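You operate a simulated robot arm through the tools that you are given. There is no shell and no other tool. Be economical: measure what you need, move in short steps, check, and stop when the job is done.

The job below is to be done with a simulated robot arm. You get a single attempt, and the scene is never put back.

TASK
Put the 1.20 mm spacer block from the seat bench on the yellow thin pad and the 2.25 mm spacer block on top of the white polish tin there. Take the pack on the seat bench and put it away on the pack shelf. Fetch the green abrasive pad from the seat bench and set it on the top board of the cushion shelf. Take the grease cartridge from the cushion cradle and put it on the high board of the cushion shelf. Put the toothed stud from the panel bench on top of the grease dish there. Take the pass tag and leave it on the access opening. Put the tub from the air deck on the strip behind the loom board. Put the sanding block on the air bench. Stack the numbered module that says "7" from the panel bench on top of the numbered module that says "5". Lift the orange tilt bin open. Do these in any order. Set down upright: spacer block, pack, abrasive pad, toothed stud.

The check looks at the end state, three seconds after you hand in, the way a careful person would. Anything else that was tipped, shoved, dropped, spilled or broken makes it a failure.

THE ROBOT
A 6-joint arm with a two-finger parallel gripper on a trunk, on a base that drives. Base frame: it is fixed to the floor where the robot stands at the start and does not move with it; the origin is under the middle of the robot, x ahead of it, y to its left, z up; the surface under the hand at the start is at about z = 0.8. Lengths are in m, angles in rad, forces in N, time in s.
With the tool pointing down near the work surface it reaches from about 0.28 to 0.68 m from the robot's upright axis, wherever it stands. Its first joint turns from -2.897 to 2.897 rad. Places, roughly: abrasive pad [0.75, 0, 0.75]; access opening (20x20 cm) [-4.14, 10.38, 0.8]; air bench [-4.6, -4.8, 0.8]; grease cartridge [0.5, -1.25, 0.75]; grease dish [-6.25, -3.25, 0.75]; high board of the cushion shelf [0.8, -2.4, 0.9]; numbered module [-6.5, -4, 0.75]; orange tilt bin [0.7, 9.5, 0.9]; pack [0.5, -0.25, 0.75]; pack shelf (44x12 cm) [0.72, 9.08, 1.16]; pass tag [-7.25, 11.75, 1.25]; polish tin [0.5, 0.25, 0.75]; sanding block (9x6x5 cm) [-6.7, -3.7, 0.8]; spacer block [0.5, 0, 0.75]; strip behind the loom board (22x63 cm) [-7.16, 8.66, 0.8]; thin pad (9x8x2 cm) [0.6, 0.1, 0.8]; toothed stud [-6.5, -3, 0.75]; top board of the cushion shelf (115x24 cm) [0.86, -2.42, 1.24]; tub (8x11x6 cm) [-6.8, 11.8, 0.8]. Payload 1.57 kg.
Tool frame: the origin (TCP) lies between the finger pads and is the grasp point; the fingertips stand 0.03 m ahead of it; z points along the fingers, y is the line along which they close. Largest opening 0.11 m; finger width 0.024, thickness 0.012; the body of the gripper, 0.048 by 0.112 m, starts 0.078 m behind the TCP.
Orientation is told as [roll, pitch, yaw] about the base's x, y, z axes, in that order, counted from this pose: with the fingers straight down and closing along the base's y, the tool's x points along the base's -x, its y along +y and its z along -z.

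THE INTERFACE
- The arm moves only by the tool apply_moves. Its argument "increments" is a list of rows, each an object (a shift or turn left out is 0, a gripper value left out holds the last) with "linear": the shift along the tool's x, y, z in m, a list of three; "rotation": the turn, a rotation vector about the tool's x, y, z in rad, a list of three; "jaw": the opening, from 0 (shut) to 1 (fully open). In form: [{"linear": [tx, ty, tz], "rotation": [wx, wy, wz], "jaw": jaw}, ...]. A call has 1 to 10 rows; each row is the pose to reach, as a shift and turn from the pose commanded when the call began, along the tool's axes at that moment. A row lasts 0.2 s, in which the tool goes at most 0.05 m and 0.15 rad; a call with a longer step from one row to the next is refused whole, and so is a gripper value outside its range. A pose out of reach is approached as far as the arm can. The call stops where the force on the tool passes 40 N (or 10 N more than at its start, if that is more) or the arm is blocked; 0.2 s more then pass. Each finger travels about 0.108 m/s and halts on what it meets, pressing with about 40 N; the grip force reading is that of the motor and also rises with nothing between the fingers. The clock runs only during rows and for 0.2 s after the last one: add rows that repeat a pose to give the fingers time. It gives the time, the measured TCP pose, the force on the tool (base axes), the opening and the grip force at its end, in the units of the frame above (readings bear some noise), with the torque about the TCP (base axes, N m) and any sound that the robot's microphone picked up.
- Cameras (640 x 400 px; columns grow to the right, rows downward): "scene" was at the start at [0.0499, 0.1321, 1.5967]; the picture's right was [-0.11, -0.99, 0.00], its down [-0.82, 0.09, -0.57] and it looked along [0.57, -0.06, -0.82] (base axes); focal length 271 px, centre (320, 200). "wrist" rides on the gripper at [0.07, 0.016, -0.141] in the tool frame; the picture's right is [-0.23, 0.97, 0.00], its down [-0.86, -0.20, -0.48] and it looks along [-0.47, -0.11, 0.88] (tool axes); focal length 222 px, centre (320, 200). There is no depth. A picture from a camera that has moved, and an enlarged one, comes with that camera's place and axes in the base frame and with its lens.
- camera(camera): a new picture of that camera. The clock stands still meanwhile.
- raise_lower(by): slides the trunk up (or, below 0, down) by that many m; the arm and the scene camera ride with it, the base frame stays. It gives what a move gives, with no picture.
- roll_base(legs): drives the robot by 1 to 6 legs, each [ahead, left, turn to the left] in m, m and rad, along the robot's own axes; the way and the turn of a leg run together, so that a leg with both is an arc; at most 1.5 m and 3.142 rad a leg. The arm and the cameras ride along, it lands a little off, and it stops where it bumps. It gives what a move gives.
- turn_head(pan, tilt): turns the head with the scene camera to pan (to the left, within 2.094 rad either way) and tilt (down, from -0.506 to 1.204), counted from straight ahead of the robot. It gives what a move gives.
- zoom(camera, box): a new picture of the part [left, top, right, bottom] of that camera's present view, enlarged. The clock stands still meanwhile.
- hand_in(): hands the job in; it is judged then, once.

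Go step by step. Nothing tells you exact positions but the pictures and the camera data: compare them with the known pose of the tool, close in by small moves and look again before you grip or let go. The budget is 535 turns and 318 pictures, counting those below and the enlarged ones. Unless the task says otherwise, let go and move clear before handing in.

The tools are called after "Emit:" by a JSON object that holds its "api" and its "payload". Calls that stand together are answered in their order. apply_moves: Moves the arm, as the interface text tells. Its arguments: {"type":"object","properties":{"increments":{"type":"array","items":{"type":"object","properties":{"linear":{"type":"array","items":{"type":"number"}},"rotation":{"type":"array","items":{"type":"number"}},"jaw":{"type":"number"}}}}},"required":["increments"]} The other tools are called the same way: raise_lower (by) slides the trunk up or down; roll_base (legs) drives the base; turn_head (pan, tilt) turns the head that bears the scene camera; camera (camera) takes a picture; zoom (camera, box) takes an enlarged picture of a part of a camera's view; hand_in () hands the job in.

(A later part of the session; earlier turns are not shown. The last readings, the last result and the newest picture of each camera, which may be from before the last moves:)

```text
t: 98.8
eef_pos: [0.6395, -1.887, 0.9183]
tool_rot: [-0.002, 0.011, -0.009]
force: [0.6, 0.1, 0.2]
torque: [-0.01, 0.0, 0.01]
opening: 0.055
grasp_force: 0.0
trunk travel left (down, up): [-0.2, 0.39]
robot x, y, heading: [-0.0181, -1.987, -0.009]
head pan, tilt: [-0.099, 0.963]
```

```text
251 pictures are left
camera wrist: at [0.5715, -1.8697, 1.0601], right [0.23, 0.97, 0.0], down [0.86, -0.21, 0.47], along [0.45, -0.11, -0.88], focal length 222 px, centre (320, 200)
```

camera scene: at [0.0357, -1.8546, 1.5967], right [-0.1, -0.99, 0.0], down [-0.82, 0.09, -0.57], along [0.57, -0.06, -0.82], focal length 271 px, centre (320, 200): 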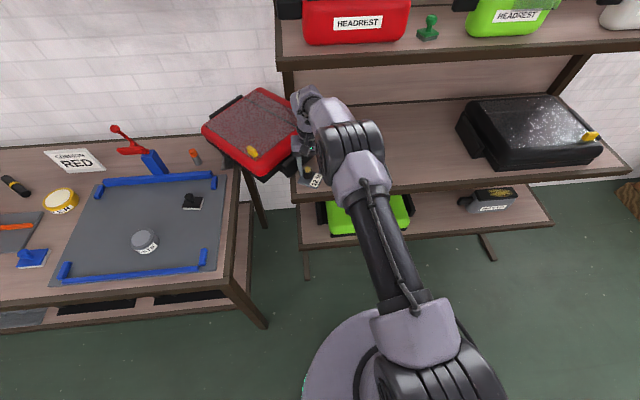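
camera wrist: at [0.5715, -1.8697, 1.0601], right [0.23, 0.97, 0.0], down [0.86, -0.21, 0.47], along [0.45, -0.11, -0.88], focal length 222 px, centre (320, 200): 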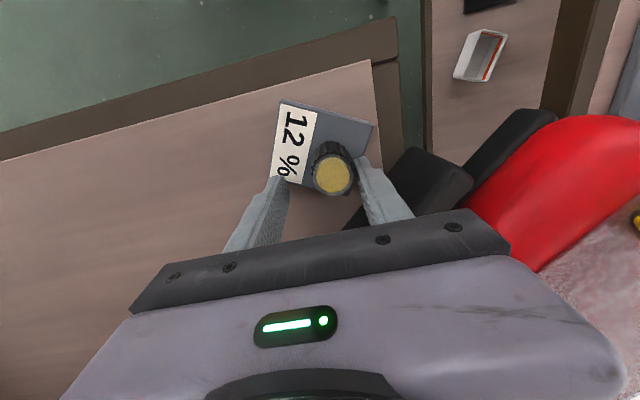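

I made a mistake here: the lift was refused but the drive was already queued, so the gripper swept the cartridge and the red case sideways. I'll stop and look closely before trying to put it right.

Emit:
{"api": "zoom", "payload": {"camera": "scene", "box": [180, 60, 420, 220]}}

Emit:
{"api": "zoom", "payload": {"camera": "wrist", "box": [240, 60, 640, 300]}}

```text
2.50 times, centred on (300, 140) of scene
camera zoom: at [0.0357, -1.8546, 1.5967], right [-0.1, -0.99, 0.0], down [-0.82, 0.09, -0.57], along [0.57, -0.06, -0.82], focal length 678 px, centre (370, 350)
```

zoom: 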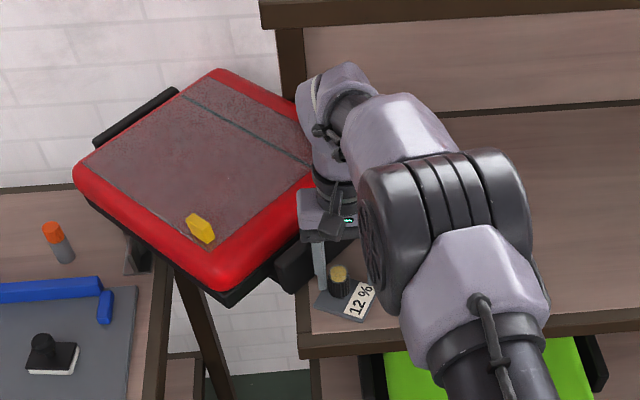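

```text
1.60 times, centred on (440, 180) of wrist
camera zoom: at [0.5715, -1.8697, 1.0601], right [0.23, 0.97, 0.0], down [0.86, -0.21, 0.47], along [0.45, -0.11, -0.88], focal length 355 px, centre (128, 232)
```

zoom: 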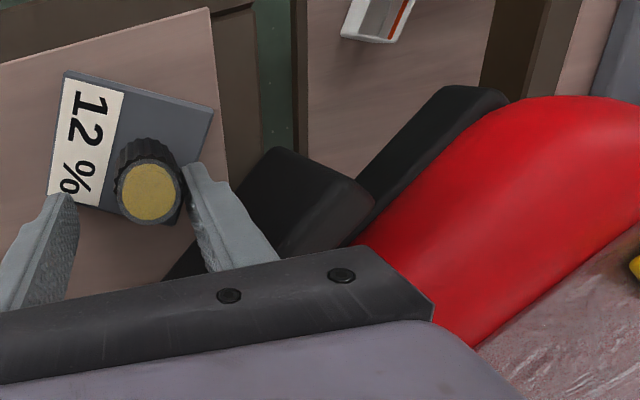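

The red case is askew, bridging the shelf and the bench. First I'll secure the cartridge by gripping and lifting it, one step at a time.

Emit:
{"api": "apply_moves", "payload": {"increments": [{"jaw": 0.0}, {"jaw": 0.0}, {"jaw": 0.0}, {"jaw": 0.0}]}}

Emit:
{"api": "camera", "payload": {"camera": "wrist"}}

```text
t: 99.8
eef_pos: [0.6403, -1.887, 0.918]
tool_rot: [-0.003, 0.012, -0.008]
force: [0.1, -0.7, 1.1]
torque: [0.01, -0.01, 0.04]
opening: 0.0255
grasp_force: 37.0
trunk travel left (down, up): [-0.2, 0.39]
robot x, y, heading: [-0.0149, -1.9864, -0.007]
head pan, tilt: [-0.099, 0.963]
```

```text
248 pictures are left
camera wrist: at [0.5715, -1.8699, 1.0601], right [0.24, 0.97, 0.0], down [0.86, -0.21, 0.47], along [0.46, -0.11, -0.88], focal length 222 px, centre (320, 200)
```

wrist: 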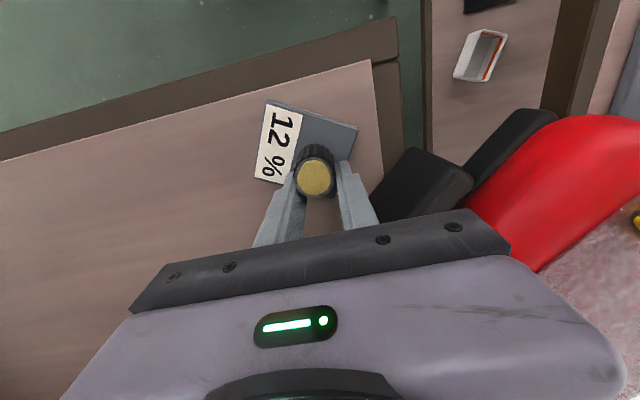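

Emit:
{"api": "apply_moves", "payload": {"increments": [{"linear": [0, -0.005, -0.03]}, {"linear": [0, -0.01, -0.06]}, {"linear": [0, -0.02, -0.1]}, {"linear": [0, -0.03, -0.14]}, {"linear": [0, -0.04, -0.18]}, {"linear": [0.04, -0.04, -0.18]}, {"linear": [0.08, -0.04, -0.18]}, {"linear": [0.12, -0.04, -0.18]}, {"linear": [0.16, -0.04, -0.18]}, {"linear": [0.2, -0.04, -0.18]}]}}

Emit:
{"api": "camera", "payload": {"camera": "scene"}}

Emit:
{"api": "camera", "payload": {"camera": "wrist"}}

```text
t: 102.0
eef_pos: [0.4412, -1.9256, 1.1006]
tool_rot: [-0.001, 0.012, -0.009]
force: [-0.7, 0.5, -0.7]
torque: [0.01, 0.0, -0.01]
opening: 0.0256
grasp_force: 37.1
trunk travel left (down, up): [-0.2, 0.39]
robot x, y, heading: [-0.0144, -1.9891, -0.007]
head pan, tilt: [-0.099, 0.963]
```

```text
247 pictures are left
camera scene: at [0.0346, -1.8548, 1.5967], right [-0.11, -0.99, 0.0], down [-0.82, 0.09, -0.57], along [0.57, -0.06, -0.82], focal length 271 px, centre (320, 200)
```

scene: 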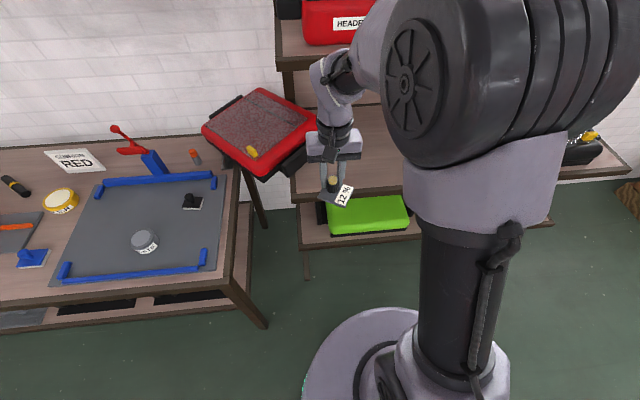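

```text
246 pictures are left
camera wrist: at [0.3724, -1.9081, 1.243], right [0.23, 0.97, 0.0], down [0.86, -0.21, 0.47], along [0.46, -0.11, -0.88], focal length 222 px, centre (320, 200)
```

wrist: 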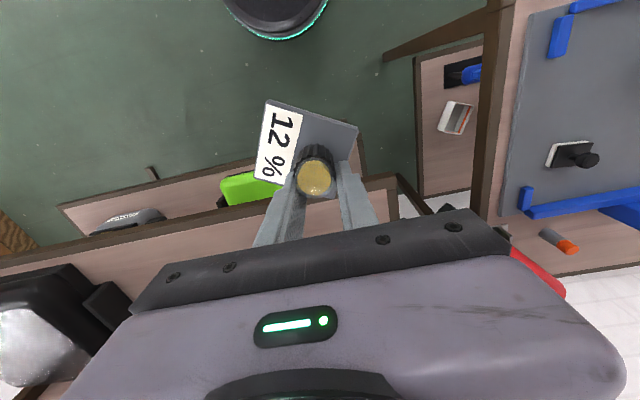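

The case stayed put. I'll temporarily return the cartridge to its old spot in the cradle so both the hand and the shelf are free.

Emit:
{"api": "roll_base", "payload": {"legs": [[0, 0.7, 0]]}}

```text
t: 105.9
eef_pos: [0.4441, -1.2235, 1.1004]
tool_rot: [0.0, 0.012, -0.001]
force: [0.3, 0.9, -0.7]
torque: [-0.05, -0.01, -0.01]
opening: 0.0257
grasp_force: 37.1
trunk travel left (down, up): [-0.2, 0.39]
robot x, y, heading: [-0.0153, -1.2876, -0.002]
head pan, tilt: [-0.099, 0.963]
```

Emit:
{"api": "apply_moves", "payload": {"increments": [{"linear": [-0.04, 0, 0.03], "rotation": [0, -0.012, 0]}, {"linear": [-0.08, 0.0, 0.06], "rotation": [0, -0.012, 0]}, {"linear": [-0.1, 0.01, 0.1], "rotation": [0, -0.012, 0]}, {"linear": [-0.1, 0.01, 0.14], "rotation": [0, -0.012, 0]}, {"linear": [-0.1, 0.01, 0.18], "rotation": [0, -0.012, 0]}, {"linear": [-0.1, 0.01, 0.22], "rotation": [0, -0.012, 0]}, {"linear": [-0.1, 0.01, 0.235], "rotation": [0, -0.012, 0]}]}}

Emit:
{"api": "zoom", "payload": {"camera": "wrist", "box": [170, 50, 470, 220]}}

```text
t: 107.5
eef_pos: [0.5427, -1.2138, 0.8643]
tool_rot: [-0.001, -0.001, -0.002]
force: [-0.5, 0.5, -1.2]
torque: [-0.02, 0.0, -0.01]
opening: 0.0258
grasp_force: 36.7
trunk travel left (down, up): [-0.2, 0.39]
robot x, y, heading: [-0.0135, -1.2893, -0.001]
head pan, tilt: [-0.099, 0.963]
```

```text
2.13 times, centred on (320, 135) of wrist
camera zoom: at [0.4707, -1.1963, 1.0055], right [0.23, 0.97, 0.0], down [0.85, -0.2, 0.48], along [0.47, -0.11, -0.88], focal length 474 px, centre (320, 339)
```

zoom: 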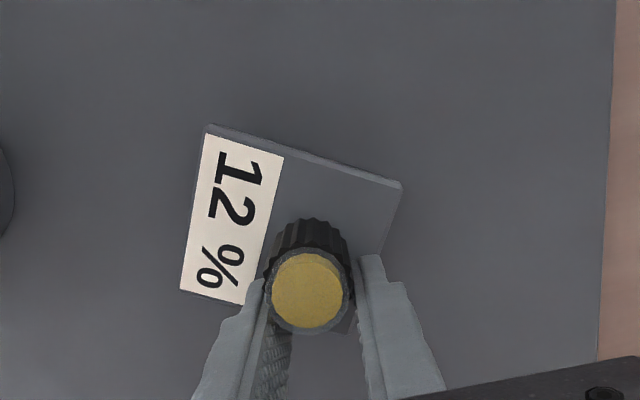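

Emit:
{"api": "apply_moves", "payload": {"increments": [{"linear": [0, 0, 0.003]}, {"linear": [0, 0, 0.006]}, {"linear": [0, 0, 0.008]}]}}

Emit:
{"api": "apply_moves", "payload": {"increments": [{"linear": [0, 0, 0.0015]}, {"linear": [0, 0, 0.003]}]}}

```text
t: 108.3
eef_pos: [0.5415, -1.2138, 0.8567]
tool_rot: [-0.001, 0.002, -0.001]
force: [0.4, 0.0, -1.8]
torque: [0.01, 0.03, 0.02]
opening: 0.0256
grasp_force: 37.0
trunk travel left (down, up): [-0.2, 0.39]
robot x, y, heading: [-0.0162, -1.2867, 0.0]
head pan, tilt: [-0.099, 0.963]
```

```text
t: 108.9
eef_pos: [0.5424, -1.2137, 0.8541]
tool_rot: [-0.003, 0.001, -0.002]
force: [0.6, -0.5, -0.4]
torque: [0.01, -0.04, 0.0]
opening: 0.0257
grasp_force: 36.9
trunk travel left (down, up): [-0.2, 0.39]
robot x, y, heading: [-0.0133, -1.2893, -0.003]
head pan, tilt: [-0.099, 0.963]
```

Emit:
{"api": "apply_moves", "payload": {"increments": [{"linear": [0, 0, 0.001]}, {"linear": [0, 0, 0.002]}, {"linear": [0, 0, 0.003]}]}}

```text
t: 109.7
eef_pos: [0.5415, -1.2125, 0.8512]
tool_rot: [0.0, 0.0, -0.002]
force: [-0.6, 0.1, -0.5]
torque: [-0.01, -0.03, -0.02]
opening: 0.0256
grasp_force: 37.0
trunk travel left (down, up): [-0.2, 0.39]
robot x, y, heading: [-0.0127, -1.2869, 0.002]
head pan, tilt: [-0.099, 0.963]
```

Emit:
{"api": "apply_moves", "payload": {"increments": [{"linear": [0, 0, 0.001]}, {"linear": [0, 0, 0.002]}, {"linear": [0, 0, 0.003]}]}}

```text
t: 110.5
eef_pos: [0.5414, -1.2146, 0.8496]
tool_rot: [-0.002, -0.004, -0.001]
force: [6.2, -0.8, 29.6]
torque: [0.03, 1.14, 0.01]
opening: 0.0255
grasp_force: 36.8
trunk travel left (down, up): [-0.2, 0.39]
robot x, y, heading: [-0.0145, -1.2897, -0.001]
head pan, tilt: [-0.099, 0.963]
```

Emit:
{"api": "apply_moves", "payload": {"increments": [{"linear": [0, 0, -0.002]}, {"linear": [0, 0, -0.002], "jaw": 0.5}, {"linear": [0, 0, -0.002], "jaw": 0.5}, {"linear": [0, 0, -0.002], "jaw": 0.5}, {"linear": [0, 0, -0.04], "jaw": 0.5}, {"linear": [0, 0, -0.08]}, {"linear": [0.0, 0, -0.12]}, {"linear": [0, 0, -0.16]}, {"linear": [0.04, 0, -0.19]}, {"linear": [0.08, 0, -0.22]}]}}

Emit:
{"api": "camera", "payload": {"camera": "wrist"}}

```text
t: 112.7
eef_pos: [0.459, -1.213, 1.0688]
tool_rot: [-0.002, -0.001, -0.001]
force: [-0.4, -0.7, 0.4]
torque: [-0.02, -0.06, -0.03]
opening: 0.0551
grasp_force: 0.1
trunk travel left (down, up): [-0.2, 0.39]
robot x, y, heading: [-0.0123, -1.2858, -0.003]
head pan, tilt: [-0.099, 0.963]
```

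```text
244 pictures are left
camera wrist: at [0.3889, -1.1953, 1.2096], right [0.23, 0.97, 0.0], down [0.85, -0.2, 0.48], along [0.47, -0.11, -0.88], focal length 222 px, centre (320, 200)
```

wrist: 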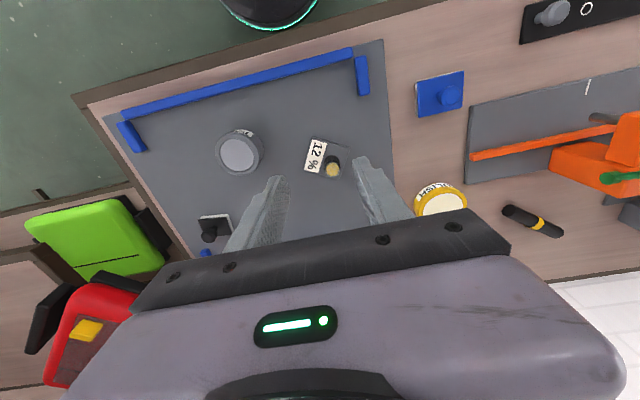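

The cartridge is parked. Now a clear view of the red case from here.

Emit:
{"api": "turn_head", "payload": {"pan": -0.75, "tilt": 0.6}}

Emit:
{"api": "camera", "payload": {"camera": "scene"}}

```text
t: 113.7
eef_pos: [0.4603, -1.212, 1.0685]
tool_rot: [-0.003, -0.001, -0.001]
force: [0.1, 0.1, -0.1]
torque: [0.0, -0.02, -0.03]
opening: 0.0549
grasp_force: 0.1
trunk travel left (down, up): [-0.2, 0.39]
robot x, y, heading: [-0.0131, -1.2853, 0.002]
head pan, tilt: [-0.75, 0.6]
```

```text
243 pictures are left
camera scene: at [0.0302, -1.2082, 1.626], right [-0.68, -0.73, 0.0], down [-0.41, 0.39, -0.82], along [0.6, -0.56, -0.57], focal length 271 px, centre (320, 200)
```

scene: 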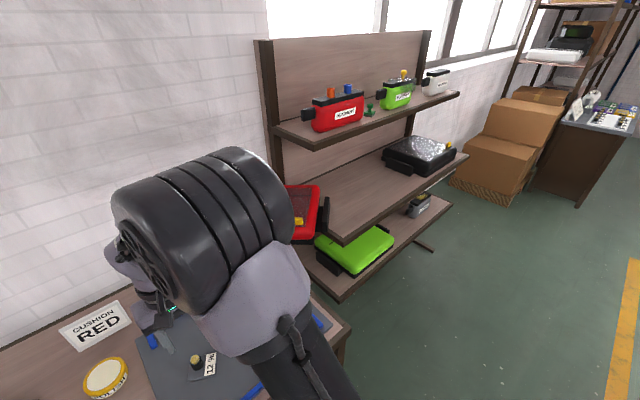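

Emit:
{"api": "roll_base", "payload": {"legs": [[0, -1.0, 0]]}}

Emit:
{"api": "turn_head", "payload": {"pan": 0.35, "tilt": 0.75}}

Emit:
{"api": "camera", "payload": {"camera": "scene"}}

Emit:
{"api": "zoom", "payload": {"camera": "scene", "box": [180, 60, 420, 260]}}

```text
t: 118.9
eef_pos: [0.461, -2.2118, 1.0673]
tool_rot: [-0.002, 0.002, -0.002]
force: [1.1, 0.6, 0.3]
torque: [0.03, 0.03, -0.04]
opening: 0.0551
grasp_force: 0.0
trunk travel left (down, up): [-0.2, 0.39]
robot x, y, heading: [-0.013, -2.2865, 0.001]
head pan, tilt: [-0.75, 0.6]
```

```text
t: 120.2
eef_pos: [0.4604, -2.2118, 1.0668]
tool_rot: [-0.002, 0.001, -0.001]
force: [-0.2, 0.2, 0.1]
torque: [0.0, -0.01, -0.02]
opening: 0.055
grasp_force: 0.0
trunk travel left (down, up): [-0.2, 0.39]
robot x, y, heading: [-0.0143, -2.2881, 0.0]
head pan, tilt: [0.351, 0.75]
```

```text
242 pictures are left
camera scene: at [0.0437, -2.1194, 1.6132], right [0.34, -0.94, 0.0], down [-0.64, -0.23, -0.73], along [0.69, 0.25, -0.68], focal length 271 px, centre (320, 200)
```

scene: 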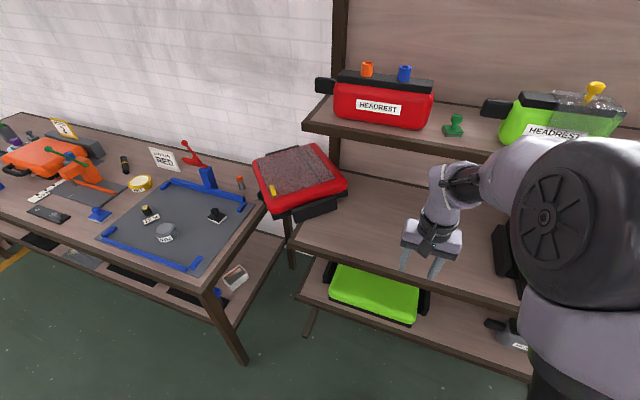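

```text
2.00 times, centred on (300, 160) of scene
camera zoom: at [0.0437, -2.1194, 1.6132], right [0.34, -0.94, 0.0], down [-0.64, -0.23, -0.73], along [0.69, 0.25, -0.68], focal length 542 px, centre (360, 280)
```

zoom: 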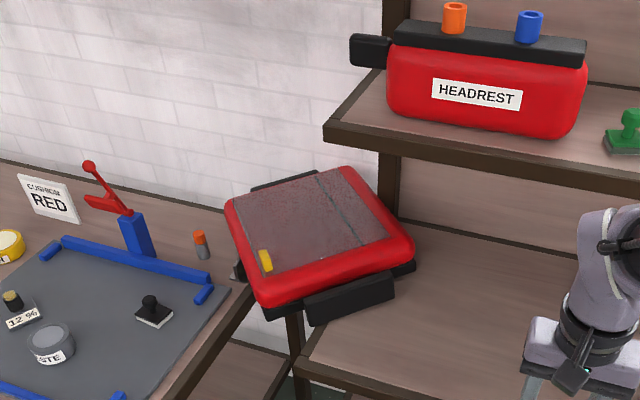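

The case is turned about 45° and still level enough, with its bar handle toward me near (0.69, -1.87). I plan to grip that handle and draw the case back along the shelf; first I'll get in reach.

Emit:
{"api": "roll_base", "payload": {"legs": [[0, 0.15, 0], [0.13, 0, 0]]}}

Emit:
{"api": "camera", "payload": {"camera": "wrist"}}

Emit:
{"api": "camera", "payload": {"camera": "scene"}}

```text
t: 122.5
eef_pos: [0.5912, -2.0632, 1.0676]
tool_rot: [-0.002, 0.0, -0.003]
force: [1.2, -0.7, 0.4]
torque: [0.0, -0.01, 0.04]
opening: 0.055
grasp_force: 0.0
trunk travel left (down, up): [-0.2, 0.39]
robot x, y, heading: [0.117, -2.1406, -0.002]
head pan, tilt: [0.351, 0.75]
```

```text
240 pictures are left
camera wrist: at [0.5211, -2.0464, 1.2086], right [0.23, 0.97, 0.0], down [0.85, -0.2, 0.48], along [0.47, -0.11, -0.88], focal length 222 px, centre (320, 200)
```

wrist: 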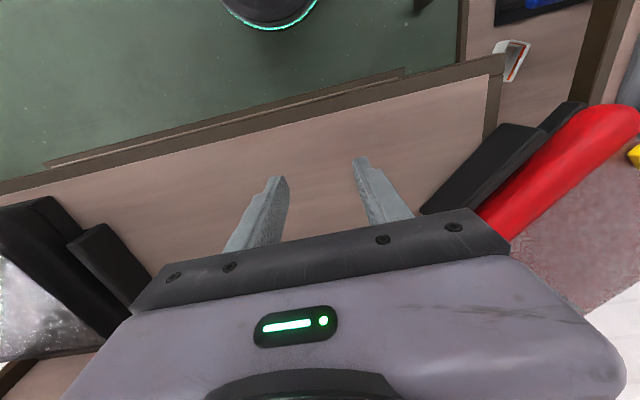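

```text
239 pictures are left
camera scene: at [0.1746, -1.9699, 1.6131], right [0.34, -0.94, 0.0], down [-0.64, -0.23, -0.73], along [0.69, 0.25, -0.68], focal length 271 px, centre (320, 200)
```

scene: 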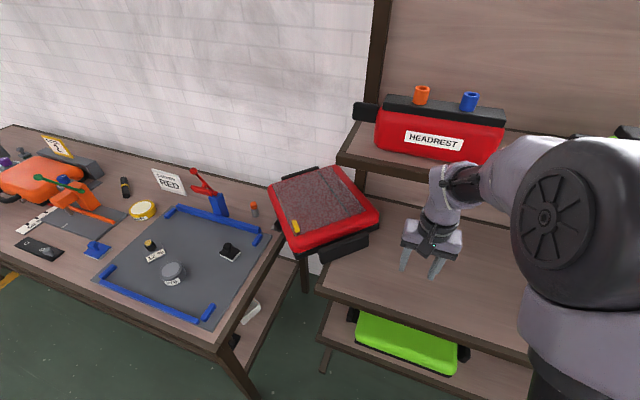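

Emit:
{"api": "apply_moves", "payload": {"increments": [{"linear": [0, 0.03, 0], "rotation": [0, 0, 0.13]}, {"linear": [0, 0.06, 0], "rotation": [0, 0, 0.26]}, {"linear": [0, 0.09, 0], "rotation": [0, 0, 0.39]}, {"linear": [0, 0.12, 0], "rotation": [0, 0, 0.52]}, {"linear": [0, 0.15, 0], "rotation": [0, 0, 0.65]}, {"linear": [0, 0.18, 0], "rotation": [0, 0, 0.785]}, {"linear": [-0.02, 0.21, 0], "rotation": [0, 0, 0.785]}, {"linear": [-0.02, 0.21, 0], "rotation": [0, 0, 0.785]}]}}

Emit:
{"api": "camera", "payload": {"camera": "wrist"}}

Emit:
{"api": "camera", "payload": {"camera": "scene"}}

```text
t: 124.3
eef_pos: [0.6109, -1.8529, 1.0679]
tool_rot: [0.001, -0.001, -0.789]
force: [-0.5, -0.2, 0.5]
torque: [-0.01, -0.03, 0.0]
opening: 0.055
grasp_force: 0.1
trunk travel left (down, up): [-0.2, 0.39]
robot x, y, heading: [0.1172, -2.1355, -0.004]
head pan, tilt: [0.351, 0.75]
```

```text
238 pictures are left
camera wrist: at [0.5726, -1.7917, 1.2086], right [0.85, 0.52, 0.0], down [0.46, -0.75, 0.48], along [0.25, -0.41, -0.88], focal length 222 px, centre (320, 200)
```

wrist: 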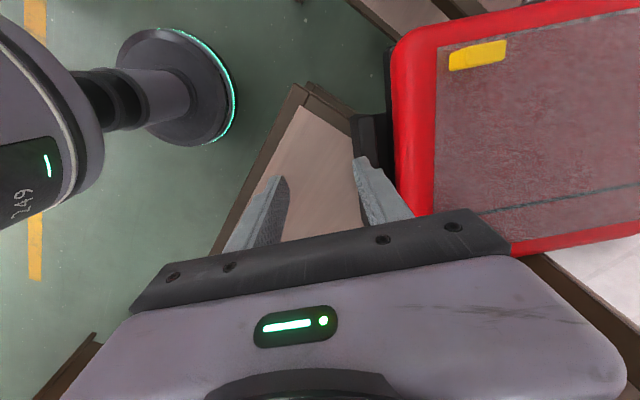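

```text
237 pictures are left
camera scene: at [0.1729, -1.9702, 1.6133], right [0.34, -0.94, 0.0], down [-0.64, -0.23, -0.73], along [0.69, 0.25, -0.68], focal length 271 px, centre (320, 200)
```

scene: 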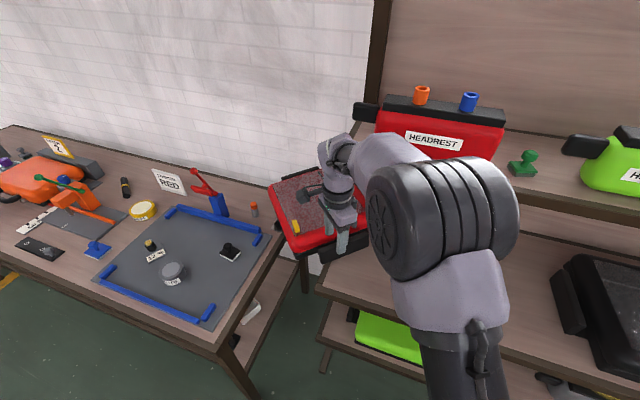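

Emit:
{"api": "zoom", "payload": {"camera": "wrist", "box": [260, 70, 440, 210]}}

```text
2.86 times, centred on (350, 140) of wrist
camera zoom: at [0.5726, -1.7917, 1.2086], right [0.85, 0.52, 0.0], down [0.46, -0.75, 0.48], along [0.25, -0.41, -0.88], focal length 635 px, centre (234, 371)
```

zoom: 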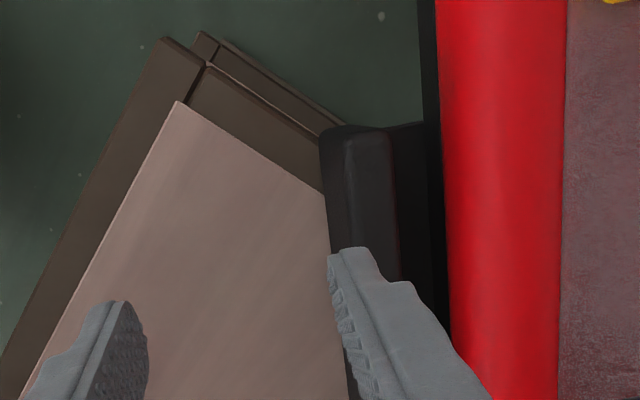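

The bar runs at about 50°. I'll align the hand over it with a narrower opening and look closer.

Emit:
{"api": "apply_moves", "payload": {"increments": [{"linear": [-0.004, 0.026, 0.02], "rotation": [0, 0, 0.035], "jaw": 0.34}, {"linear": [-0.0076, 0.0517, 0.04], "rotation": [0, 0, 0.07], "jaw": 0.34}, {"linear": [-0.0076, 0.0517, 0.048], "rotation": [0, 0, 0.07], "jaw": 0.34}]}}

Emit:
{"api": "zoom", "payload": {"camera": "wrist", "box": [240, 90, 420, 220]}}

Emit:
{"api": "zoom", "payload": {"camera": "scene", "box": [260, 110, 480, 280]}}

```text
t: 125.1
eef_pos: [0.6525, -1.8225, 1.0194]
tool_rot: [0.001, -0.001, -0.86]
force: [-1.2, -0.2, 0.7]
torque: [0.02, 0.03, -0.03]
opening: 0.0374
grasp_force: 0.1
trunk travel left (down, up): [-0.2, 0.39]
robot x, y, heading: [0.1169, -2.1414, 0.001]
head pan, tilt: [0.351, 0.75]
```

```text
3.08 times, centred on (330, 155) of wrist
camera zoom: at [0.6189, -1.7583, 1.1601], right [0.89, 0.46, 0.0], down [0.41, -0.78, 0.48], along [0.22, -0.43, -0.88], focal length 684 px, centre (289, 338)
```

zoom: 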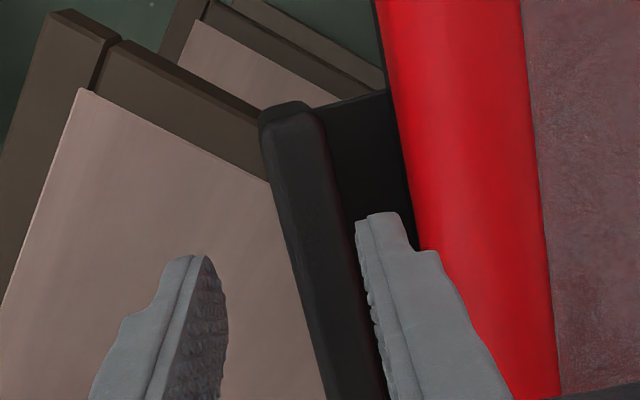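

```text
2.35 times, centred on (370, 195) of scene
camera zoom: at [0.1731, -1.97, 1.6132], right [0.34, -0.94, 0.0], down [-0.64, -0.23, -0.73], along [0.69, 0.25, -0.68], focal length 638 px, centre (202, 212)
```

zoom: 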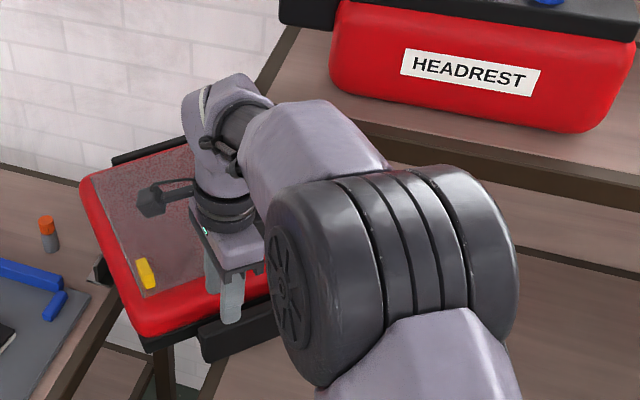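

Alignment is close. I'll shift 8.5 mm toward the case, turn slightly and descend carefully.

Emit:
{"api": "apply_moves", "payload": {"increments": [{"linear": [0, 0.0085, 0.0], "rotation": [0, 0, -0.05]}, {"linear": [0, 0.0085, 0.02], "rotation": [0, 0, -0.05]}, {"linear": [0, 0.0085, 0.04], "rotation": [0, 0, -0.05]}, {"linear": [0, 0.0085, 0.055], "rotation": [0, 0, -0.05]}]}}

Emit:
{"api": "zoom", "payload": {"camera": "wrist", "box": [240, 90, 420, 220]}}

```text
t: 126.1
eef_pos: [0.6602, -1.8164, 0.9644]
tool_rot: [-0.001, -0.002, -0.808]
force: [-0.1, 0.0, -0.1]
torque: [0.0, 0.0, 0.0]
opening: 0.0372
grasp_force: 0.0
trunk travel left (down, up): [-0.2, 0.39]
robot x, y, heading: [0.1178, -2.1339, -0.006]
head pan, tilt: [0.351, 0.75]
```

```text
3.08 times, centred on (330, 155) of wrist
camera zoom: at [0.6228, -1.7541, 1.1052], right [0.86, 0.51, 0.0], down [0.45, -0.76, 0.48], along [0.24, -0.41, -0.88], focal length 684 px, centre (289, 338)
```

zoom: 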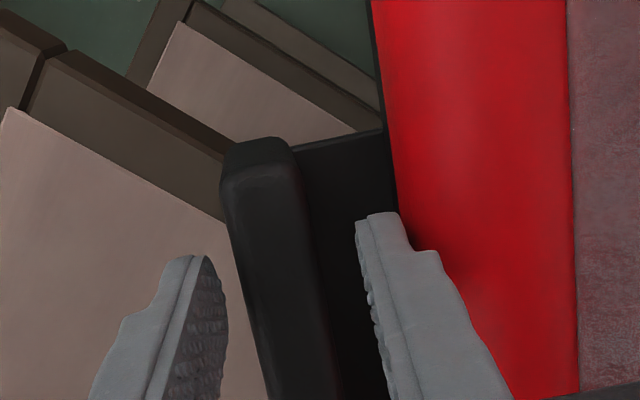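

Emit:
{"api": "apply_moves", "payload": {"increments": [{"linear": [0, 0.0, 0.01]}, {"linear": [0, 0.0, 0.02]}, {"linear": [0, 0.0, 0.03]}, {"linear": [0, 0.0, 0.04]}]}}

Emit:
{"api": "zoom", "payload": {"camera": "wrist", "box": [240, 90, 420, 220]}}

```text
t: 127.1
eef_pos: [0.6593, -1.8173, 0.9249]
tool_rot: [-0.002, -0.003, -0.81]
force: [-3.3, -3.5, 1.9]
torque: [0.05, -0.08, -0.01]
opening: 0.0337
grasp_force: 0.1
trunk travel left (down, up): [-0.2, 0.39]
robot x, y, heading: [0.1195, -2.1377, -0.0]
head pan, tilt: [0.351, 0.75]
```

```text
3.08 times, centred on (330, 155) of wrist
camera zoom: at [0.6224, -1.7551, 1.0654], right [0.86, 0.51, 0.0], down [0.45, -0.76, 0.48], along [0.24, -0.41, -0.88], focal length 684 px, centre (289, 338)
```

zoom: 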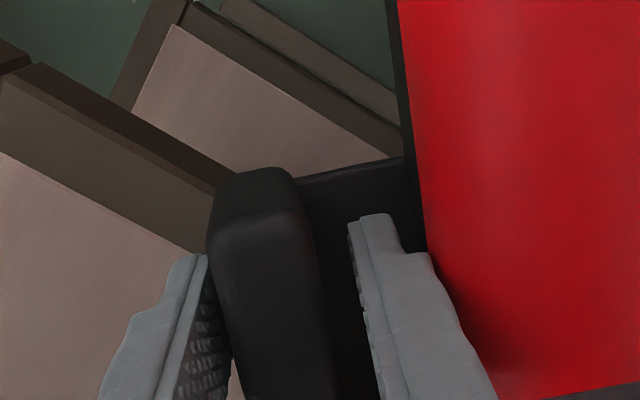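

Fingers straddle the bar. I'll grip it.

Emit:
{"api": "apply_moves", "payload": {"increments": [{"jaw": 0.0}, {"jaw": 0.0}, {"jaw": 0.0}]}}

```text
t: 127.9
eef_pos: [0.6578, -1.8182, 0.9242]
tool_rot: [-0.004, -0.001, -0.809]
force: [-23.1, -9.3, -1.0]
torque: [-0.37, 2.14, -1.32]
opening: 0.0257
grasp_force: 37.2
trunk travel left (down, up): [-0.2, 0.39]
robot x, y, heading: [0.1173, -2.1375, -0.005]
head pan, tilt: [0.351, 0.75]
```

Gripped, with some sideways strain. I'll draw the case gently outward along its own axis.

Emit:
{"api": "apply_moves", "payload": {"increments": [{"linear": [0, -0.004, 0]}, {"linear": [0, -0.008, -0.002]}, {"linear": [0, -0.016, -0.004]}, {"linear": [0, -0.024, -0.005]}, {"linear": [0, -0.032, -0.005]}, {"linear": [0, -0.04, -0.005]}]}}

Emit:
{"api": "camera", "payload": {"camera": "scene"}}

```text
t: 129.3
eef_pos: [0.6302, -1.8449, 0.9292]
tool_rot: [-0.002, -0.002, -0.809]
force: [0.3, 0.8, -8.6]
torque: [-1.38, 0.86, 0.28]
opening: 0.0255
grasp_force: 37.7
trunk travel left (down, up): [-0.2, 0.39]
robot x, y, heading: [0.1174, -2.1359, -0.004]
head pan, tilt: [0.351, 0.75]
```

```text
231 pictures are left
camera scene: at [0.1742, -1.9692, 1.613], right [0.34, -0.94, 0.0], down [-0.64, -0.23, -0.73], along [0.69, 0.25, -0.68], focal length 271 px, centre (320, 200)
```

scene: 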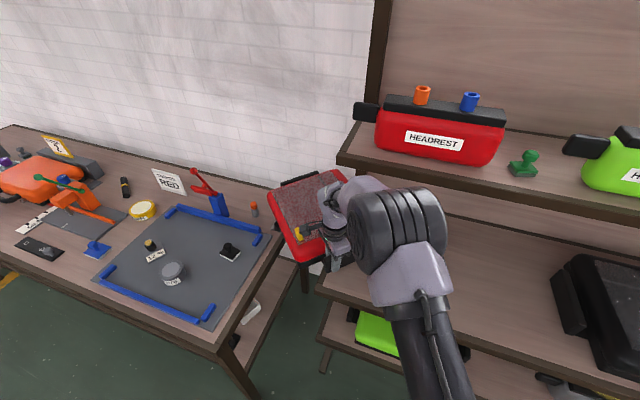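

It moves easily. I'll pull it 10 cm further along its own axis so it clears the bench items and the shelf post.

Emit:
{"api": "apply_moves", "payload": {"increments": [{"linear": [0, -0.015, 0]}, {"linear": [0, -0.03, 0]}, {"linear": [0, -0.045, 0]}, {"linear": [0, -0.06, 0]}]}}

Emit:
{"api": "camera", "payload": {"camera": "scene"}}

Emit:
{"api": "camera", "payload": {"camera": "wrist"}}

```text
t: 130.3
eef_pos: [0.5878, -1.8873, 0.9305]
tool_rot: [-0.002, -0.002, -0.81]
force: [2.1, 2.0, 3.0]
torque: [-0.23, 1.94, -0.05]
opening: 0.0248
grasp_force: 36.8
trunk travel left (down, up): [-0.2, 0.39]
robot x, y, heading: [0.1185, -2.1384, -0.0]
head pan, tilt: [0.351, 0.75]
```

```text
230 pictures are left
camera scene: at [0.1738, -1.9698, 1.6132], right [0.34, -0.94, 0.0], down [-0.64, -0.23, -0.73], along [0.69, 0.25, -0.68], focal length 271 px, centre (320, 200)
```

scene: 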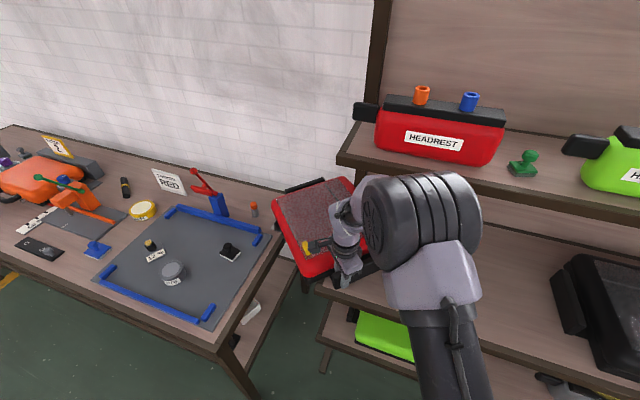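

```text
229 pictures are left
camera wrist: at [0.5506, -1.8239, 1.0713], right [0.86, 0.51, 0.0], down [0.45, -0.76, 0.48], along [0.24, -0.41, -0.88], focal length 222 px, centre (320, 200)
```

wrist: 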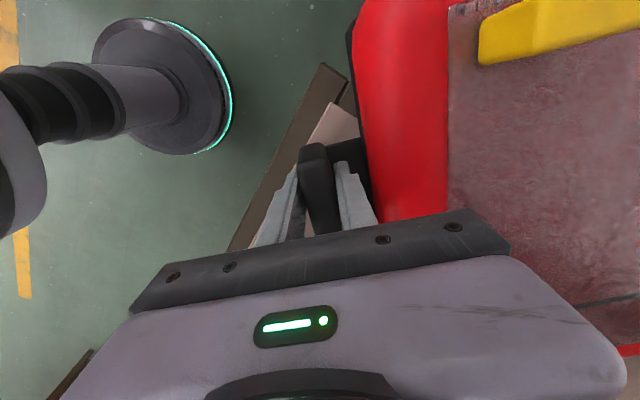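

Emit:
{"api": "apply_moves", "payload": {"increments": [{"linear": [0, -0.015, 0]}, {"linear": [0, -0.03, 0]}, {"linear": [0, -0.045, 0]}]}}

Emit:
{"api": "zoom", "payload": {"camera": "scene", "box": [220, 150, 440, 300]}}

```text
t: 131.1
eef_pos: [0.5542, -1.9173, 0.929]
tool_rot: [-0.004, 0.0, -0.811]
force: [0.3, -0.6, -2.1]
torque: [-0.21, 1.87, -0.08]
opening: 0.0234
grasp_force: 35.5
trunk travel left (down, up): [-0.2, 0.39]
robot x, y, heading: [0.1218, -2.1355, -0.008]
head pan, tilt: [0.351, 0.75]
```

```text
2.67 times, centred on (330, 225) of scene
camera zoom: at [0.1738, -1.9698, 1.6131], right [0.34, -0.94, 0.0], down [-0.64, -0.23, -0.73], along [0.69, 0.25, -0.68], focal length 723 px, centre (293, 133)
```

zoom: 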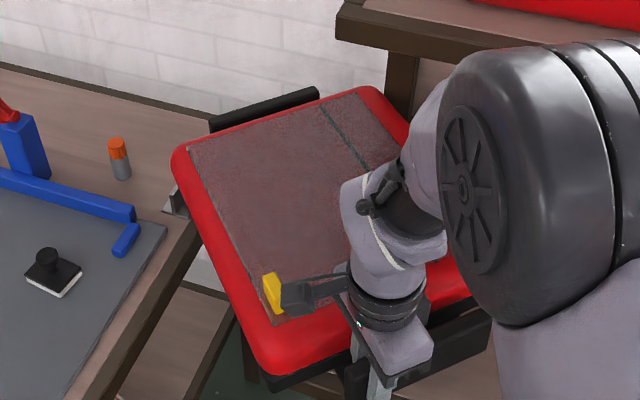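

Emit:
{"api": "apply_moves", "payload": {"increments": [{"linear": [0, -0.015, 0]}, {"linear": [0, -0.03, 0]}, {"linear": [0, -0.045, 0]}]}}

Emit:
{"api": "zoom", "payload": {"camera": "scene", "box": [220, 150, 440, 300]}}

Emit:
{"api": "camera", "payload": {"camera": "wrist"}}

```text
t: 131.9
eef_pos: [0.5232, -1.9485, 0.9284]
tool_rot: [-0.005, -0.003, -0.808]
force: [-0.8, -1.8, -6.9]
torque: [-0.6, 1.4, 0.12]
opening: 0.0227
grasp_force: 35.4
trunk travel left (down, up): [-0.2, 0.39]
robot x, y, heading: [0.1184, -2.1393, 0.001]
head pan, tilt: [0.351, 0.75]
```

```text
2.67 times, centred on (330, 225) of scene
camera zoom: at [0.174, -1.9697, 1.613], right [0.34, -0.94, 0.0], down [-0.64, -0.23, -0.73], along [0.69, 0.25, -0.68], focal length 723 px, centre (293, 133)
```

zoom: 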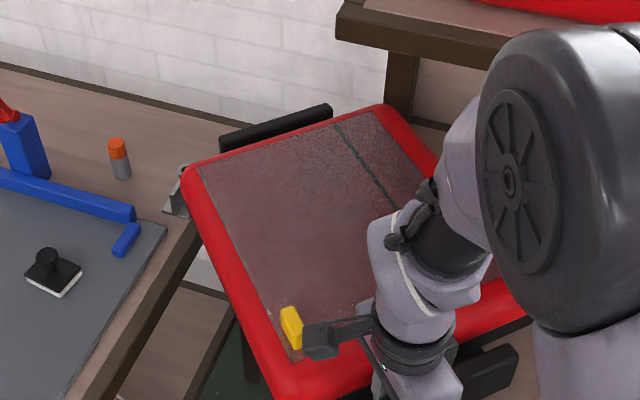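

```text
226 pictures are left
camera wrist: at [0.4854, -1.8863, 1.0697], right [0.86, 0.51, 0.0], down [0.45, -0.76, 0.48], along [0.24, -0.41, -0.88], focal length 222 px, centre (320, 200)
```

wrist: 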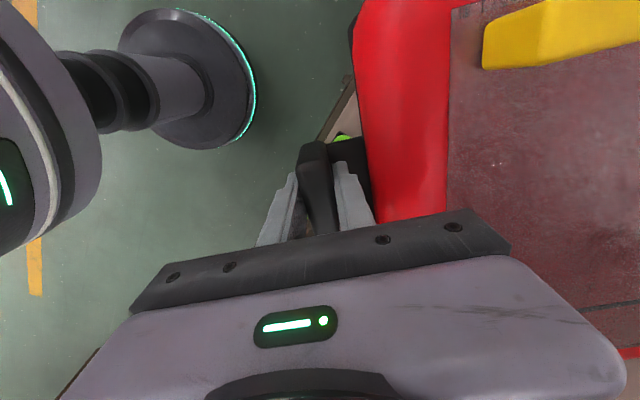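

Clear of the bench. Now I'll swing it back while moving right along the shelf.

Emit:
{"api": "apply_moves", "payload": {"increments": [{"linear": [-0.015, -0.01, 0], "rotation": [0, 0, -0.08]}, {"linear": [-0.03, -0.02, 0], "rotation": [0, 0, -0.16]}, {"linear": [-0.052, -0.034, 0], "rotation": [0, 0, -0.24]}, {"linear": [-0.076, -0.05, 0], "rotation": [0, 0, -0.3]}]}}

Emit:
{"api": "camera", "payload": {"camera": "scene"}}

Emit:
{"api": "camera", "payload": {"camera": "wrist"}}

```text
t: 132.9
eef_pos: [0.5398, -2.0394, 0.9298]
tool_rot: [-0.002, 0.0, -0.505]
force: [1.9, -2.1, -7.9]
torque: [-0.73, 1.51, -0.2]
opening: 0.0225
grasp_force: 35.4
trunk travel left (down, up): [-0.2, 0.39]
robot x, y, heading: [0.1212, -2.1389, 0.002]
head pan, tilt: [0.351, 0.75]
```

```text
225 pictures are left
camera scene: at [0.1744, -1.9702, 1.6131], right [0.34, -0.94, 0.0], down [-0.64, -0.23, -0.73], along [0.69, 0.25, -0.68], focal length 271 px, centre (320, 200)
```

scene: 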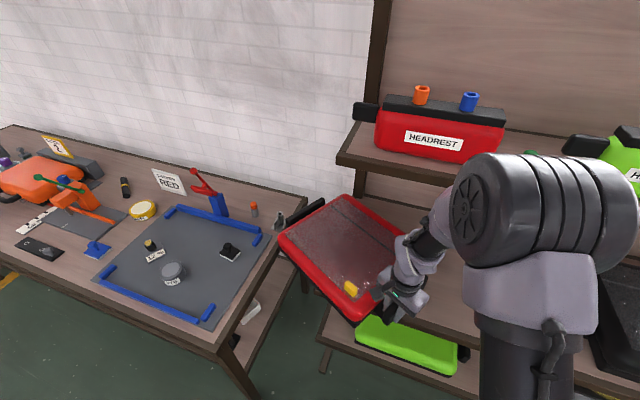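

```text
224 pictures are left
camera wrist: at [0.4852, -1.9901, 1.0702], right [0.67, 0.74, 0.0], down [0.65, -0.59, 0.48], along [0.35, -0.32, -0.88], focal length 222 px, centre (320, 200)
```

wrist: 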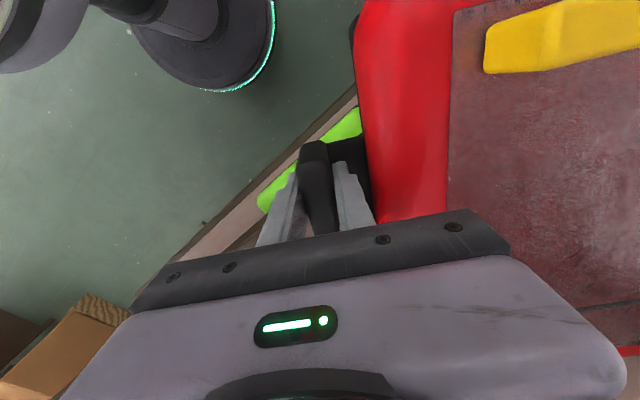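

Emit:
{"api": "apply_moves", "payload": {"increments": [{"linear": [-0.032, -0.0165, -0.002], "rotation": [0, 0, -0.06]}, {"linear": [-0.064, -0.033, -0.002], "rotation": [0, 0, -0.12]}, {"linear": [-0.096, -0.05, -0.002], "rotation": [0, 0, -0.18]}, {"linear": [-0.128, -0.066, -0.002], "rotation": [0, 0, -0.24]}]}}

Emit:
{"api": "camera", "payload": {"camera": "scene"}}

Emit:
{"api": "camera", "payload": {"camera": "wrist"}}

```text
t: 133.9
eef_pos: [0.6192, -2.1588, 0.9322]
tool_rot: [-0.002, 0.002, -0.271]
force: [-1.5, -0.9, -10.9]
torque: [-1.48, 0.69, -0.13]
opening: 0.0224
grasp_force: 34.8
trunk travel left (down, up): [-0.2, 0.39]
robot x, y, heading: [0.1155, -2.1344, -0.0]
head pan, tilt: [0.351, 0.75]
```

```text
223 pictures are left
camera scene: at [0.1749, -1.9704, 1.6131], right [0.34, -0.94, 0.0], down [-0.64, -0.23, -0.73], along [0.69, 0.25, -0.68], focal length 271 px, centre (320, 200)
```

scene: 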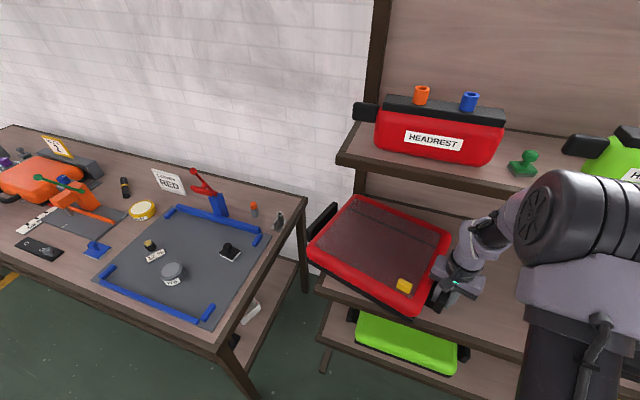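

```text
222 pictures are left
camera wrist: at [0.5552, -2.1237, 1.0724], right [0.48, 0.88, 0.0], down [0.77, -0.42, 0.48], along [0.42, -0.23, -0.88], focal length 222 px, centre (320, 200)
```

wrist: 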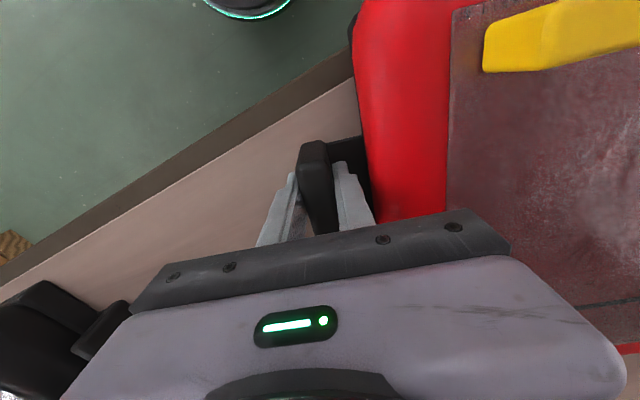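

Nearly there and the bench items look undisturbed. I'll continue toward the original pose with the grip at about (0.682, -2.353), yaw 0, and check before the final bit.

Emit:
{"api": "apply_moves", "payload": {"increments": [{"linear": [-0.0225, -0.034, 0], "rotation": [0, 0, -0.06]}, {"linear": [-0.045, -0.068, 0], "rotation": [0, 0, -0.12]}, {"linear": [-0.0675, -0.102, 0], "rotation": [0, 0, -0.18]}, {"linear": [-0.09, -0.136, 0], "rotation": [0, 0, -0.24]}, {"linear": [-0.1, -0.155, 0], "rotation": [0, 0, -0.27]}]}}

Emit:
{"api": "camera", "payload": {"camera": "scene"}}

Emit:
{"api": "camera", "payload": {"camera": "wrist"}}

```text
t: 135.1
eef_pos: [0.6737, -2.3353, 0.9331]
tool_rot: [-0.001, 0.0, 0.001]
force: [0.1, -1.2, -10.9]
torque: [-1.54, 0.26, -0.27]
opening: 0.0222
grasp_force: 35.0
trunk travel left (down, up): [-0.2, 0.39]
robot x, y, heading: [0.1166, -2.1357, -0.001]
head pan, tilt: [0.351, 0.75]
```

```text
221 pictures are left
camera scene: at [0.1746, -1.9704, 1.6132], right [0.34, -0.94, 0.0], down [-0.64, -0.23, -0.73], along [0.69, 0.25, -0.68], focal length 271 px, centre (320, 200)
```

scene: 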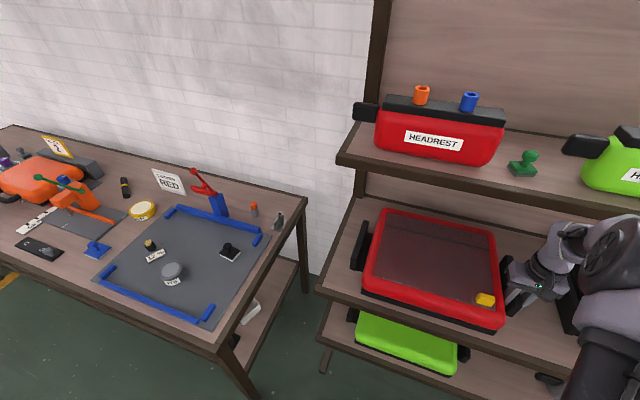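

```text
220 pictures are left
camera wrist: at [0.6036, -2.318, 1.0733], right [0.23, 0.97, 0.0], down [0.86, -0.2, 0.48], along [0.47, -0.11, -0.88], focal length 222 px, centre (320, 200)
```

wrist: 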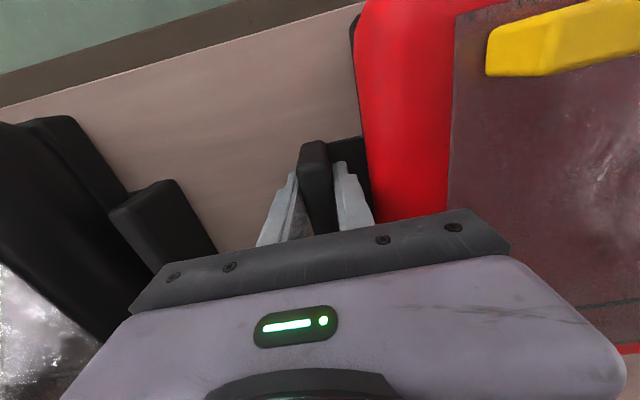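

Remaining error is about (+13 mm, -14 mm). I'll do the last nudge and set the handle end down.

Emit:
{"api": "apply_moves", "payload": {"increments": [{"linear": [-0.007, -0.007, 0], "rotation": [0, 0, -0.01]}, {"linear": [-0.013, -0.014, 0], "rotation": [0, 0, -0.02]}, {"linear": [-0.013, -0.014, 0.005], "rotation": [0, 0, -0.02]}, {"linear": [-0.013, -0.014, 0.009], "rotation": [0, 0, -0.02]}]}}

Emit:
{"api": "camera", "payload": {"camera": "scene"}}

```text
t: 136.1
eef_pos: [0.6873, -2.3477, 0.9257]
tool_rot: [-0.002, -0.004, 0.021]
force: [-1.1, 1.6, 7.2]
torque: [0.79, 1.19, 0.69]
opening: 0.022
grasp_force: 34.3
trunk travel left (down, up): [-0.2, 0.39]
robot x, y, heading: [0.1151, -2.1377, -0.003]
head pan, tilt: [0.351, 0.75]
```

```text
219 pictures are left
camera scene: at [0.1727, -1.9696, 1.6134], right [0.34, -0.94, 0.0], down [-0.64, -0.23, -0.73], along [0.69, 0.25, -0.68], focal length 271 px, centre (320, 200)
```

scene: 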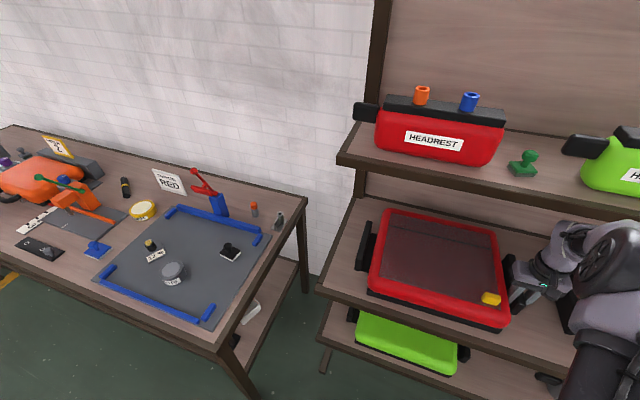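

Emit:
{"api": "apply_moves", "payload": {"increments": [{"linear": [0, 0, -0.001], "jaw": 0.33}, {"linear": [0, 0, -0.001], "jaw": 0.33}, {"linear": [0, 0, -0.001], "jaw": 0.33}]}}

Emit:
{"api": "apply_moves", "payload": {"increments": [{"linear": [0, -0.001, -0.02]}, {"linear": [0, -0.002, -0.04]}, {"linear": [0, -0.002, -0.08]}, {"linear": [0, -0.002, -0.12]}, {"linear": [0.04, -0.002, -0.14]}, {"linear": [0.08, -0.002, -0.14]}, {"linear": [0.12, -0.002, -0.14]}, {"linear": [0.16, -0.002, -0.14]}]}}

```text
t: 136.9
eef_pos: [0.6858, -2.3479, 0.924]
tool_rot: [-0.001, -0.001, 0.021]
force: [0.7, 0.2, -0.5]
torque: [0.01, -0.03, 0.02]
opening: 0.036
grasp_force: 0.1
trunk travel left (down, up): [-0.2, 0.39]
robot x, y, heading: [0.1177, -2.1408, -0.001]
head pan, tilt: [0.351, 0.75]
```

```text
t: 137.9
eef_pos: [0.6333, -2.3307, 1.0001]
tool_rot: [0.053, 0.138, 0.019]
force: [11.9, -1.1, -5.2]
torque: [0.16, 1.3, -0.01]
opening: 0.0365
grasp_force: 0.1
trunk travel left (down, up): [-0.2, 0.39]
robot x, y, heading: [0.1126, -2.1389, -0.003]
head pan, tilt: [0.351, 0.75]
stopped in row 5: the force on the tool passed its limit at 131 N (the readings are from after the stop); the commanded pose is now the measured one
```

The wrist bumped something on the way up, probably the underside of the top board. I'll look before moving further.

Emit:
{"api": "camera", "payload": {"camera": "scene"}}

Emit:
{"api": "camera", "payload": {"camera": "wrist"}}

```text
218 pictures are left
camera scene: at [0.1745, -1.9674, 1.6155], right [0.34, -0.94, 0.0], down [-0.64, -0.23, -0.73], along [0.69, 0.25, -0.68], focal length 271 px, centre (320, 200)
```

scene: 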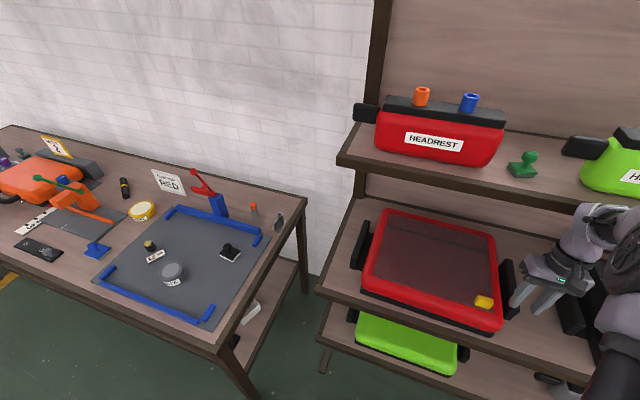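

```text
217 pictures are left
camera wrist: at [0.5825, -2.3225, 1.1501], right [0.21, 0.98, 0.02], down [0.92, -0.21, 0.34], along [0.34, -0.05, -0.94], focal length 222 px, centre (320, 200)
```

wrist: 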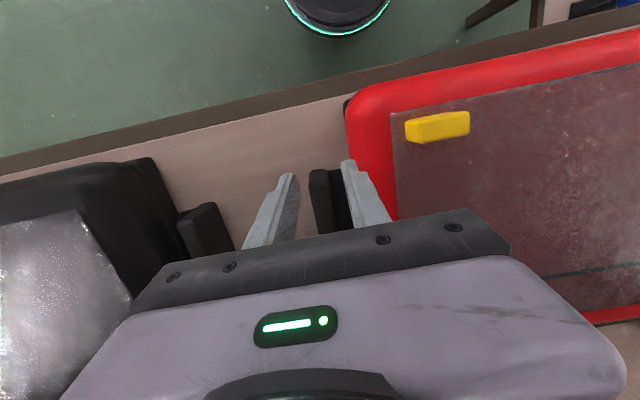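

Only the hand touched; top-board items are unmoved, though the case shifted slightly. I'll back out toward me.

Emit:
{"api": "apply_moves", "payload": {"increments": [{"linear": [0.0, -0.01, 0]}, {"linear": [0.0, -0.016, 0]}, {"linear": [0.04, -0.016, 0]}, {"linear": [0.08, -0.016, 0]}, {"linear": [0.12, -0.016, 0]}, {"linear": [0.16, -0.016, 0]}, {"linear": [0.16, -0.016, 0], "rotation": [-0.05, -0.138, 0]}]}}

Emit:
{"api": "camera", "payload": {"camera": "wrist"}}

```text
t: 139.5
eef_pos: [0.4733, -2.3512, 1.0197]
tool_rot: [0.106, -0.002, 0.007]
force: [0.8, 0.6, -0.6]
torque: [-0.01, 0.0, 0.0]
opening: 0.0365
grasp_force: 0.1
trunk travel left (down, up): [-0.2, 0.39]
robot x, y, heading: [0.1157, -2.1369, -0.003]
head pan, tilt: [0.351, 0.75]
```

```text
216 pictures are left
camera wrist: at [0.4027, -2.3499, 1.1606], right [0.22, 0.97, 0.1], down [0.86, -0.24, 0.46], along [0.47, -0.01, -0.88], focal length 222 px, centre (320, 200)
```

wrist: 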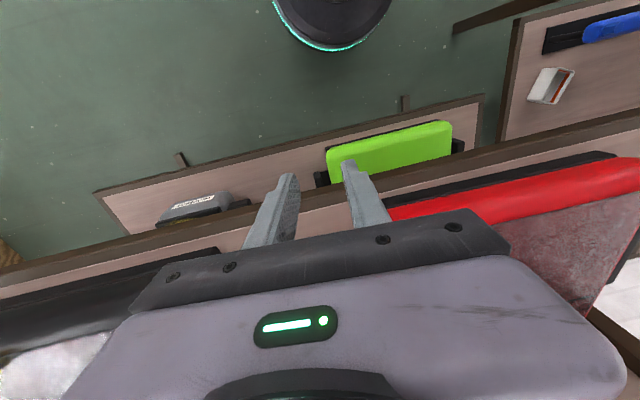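

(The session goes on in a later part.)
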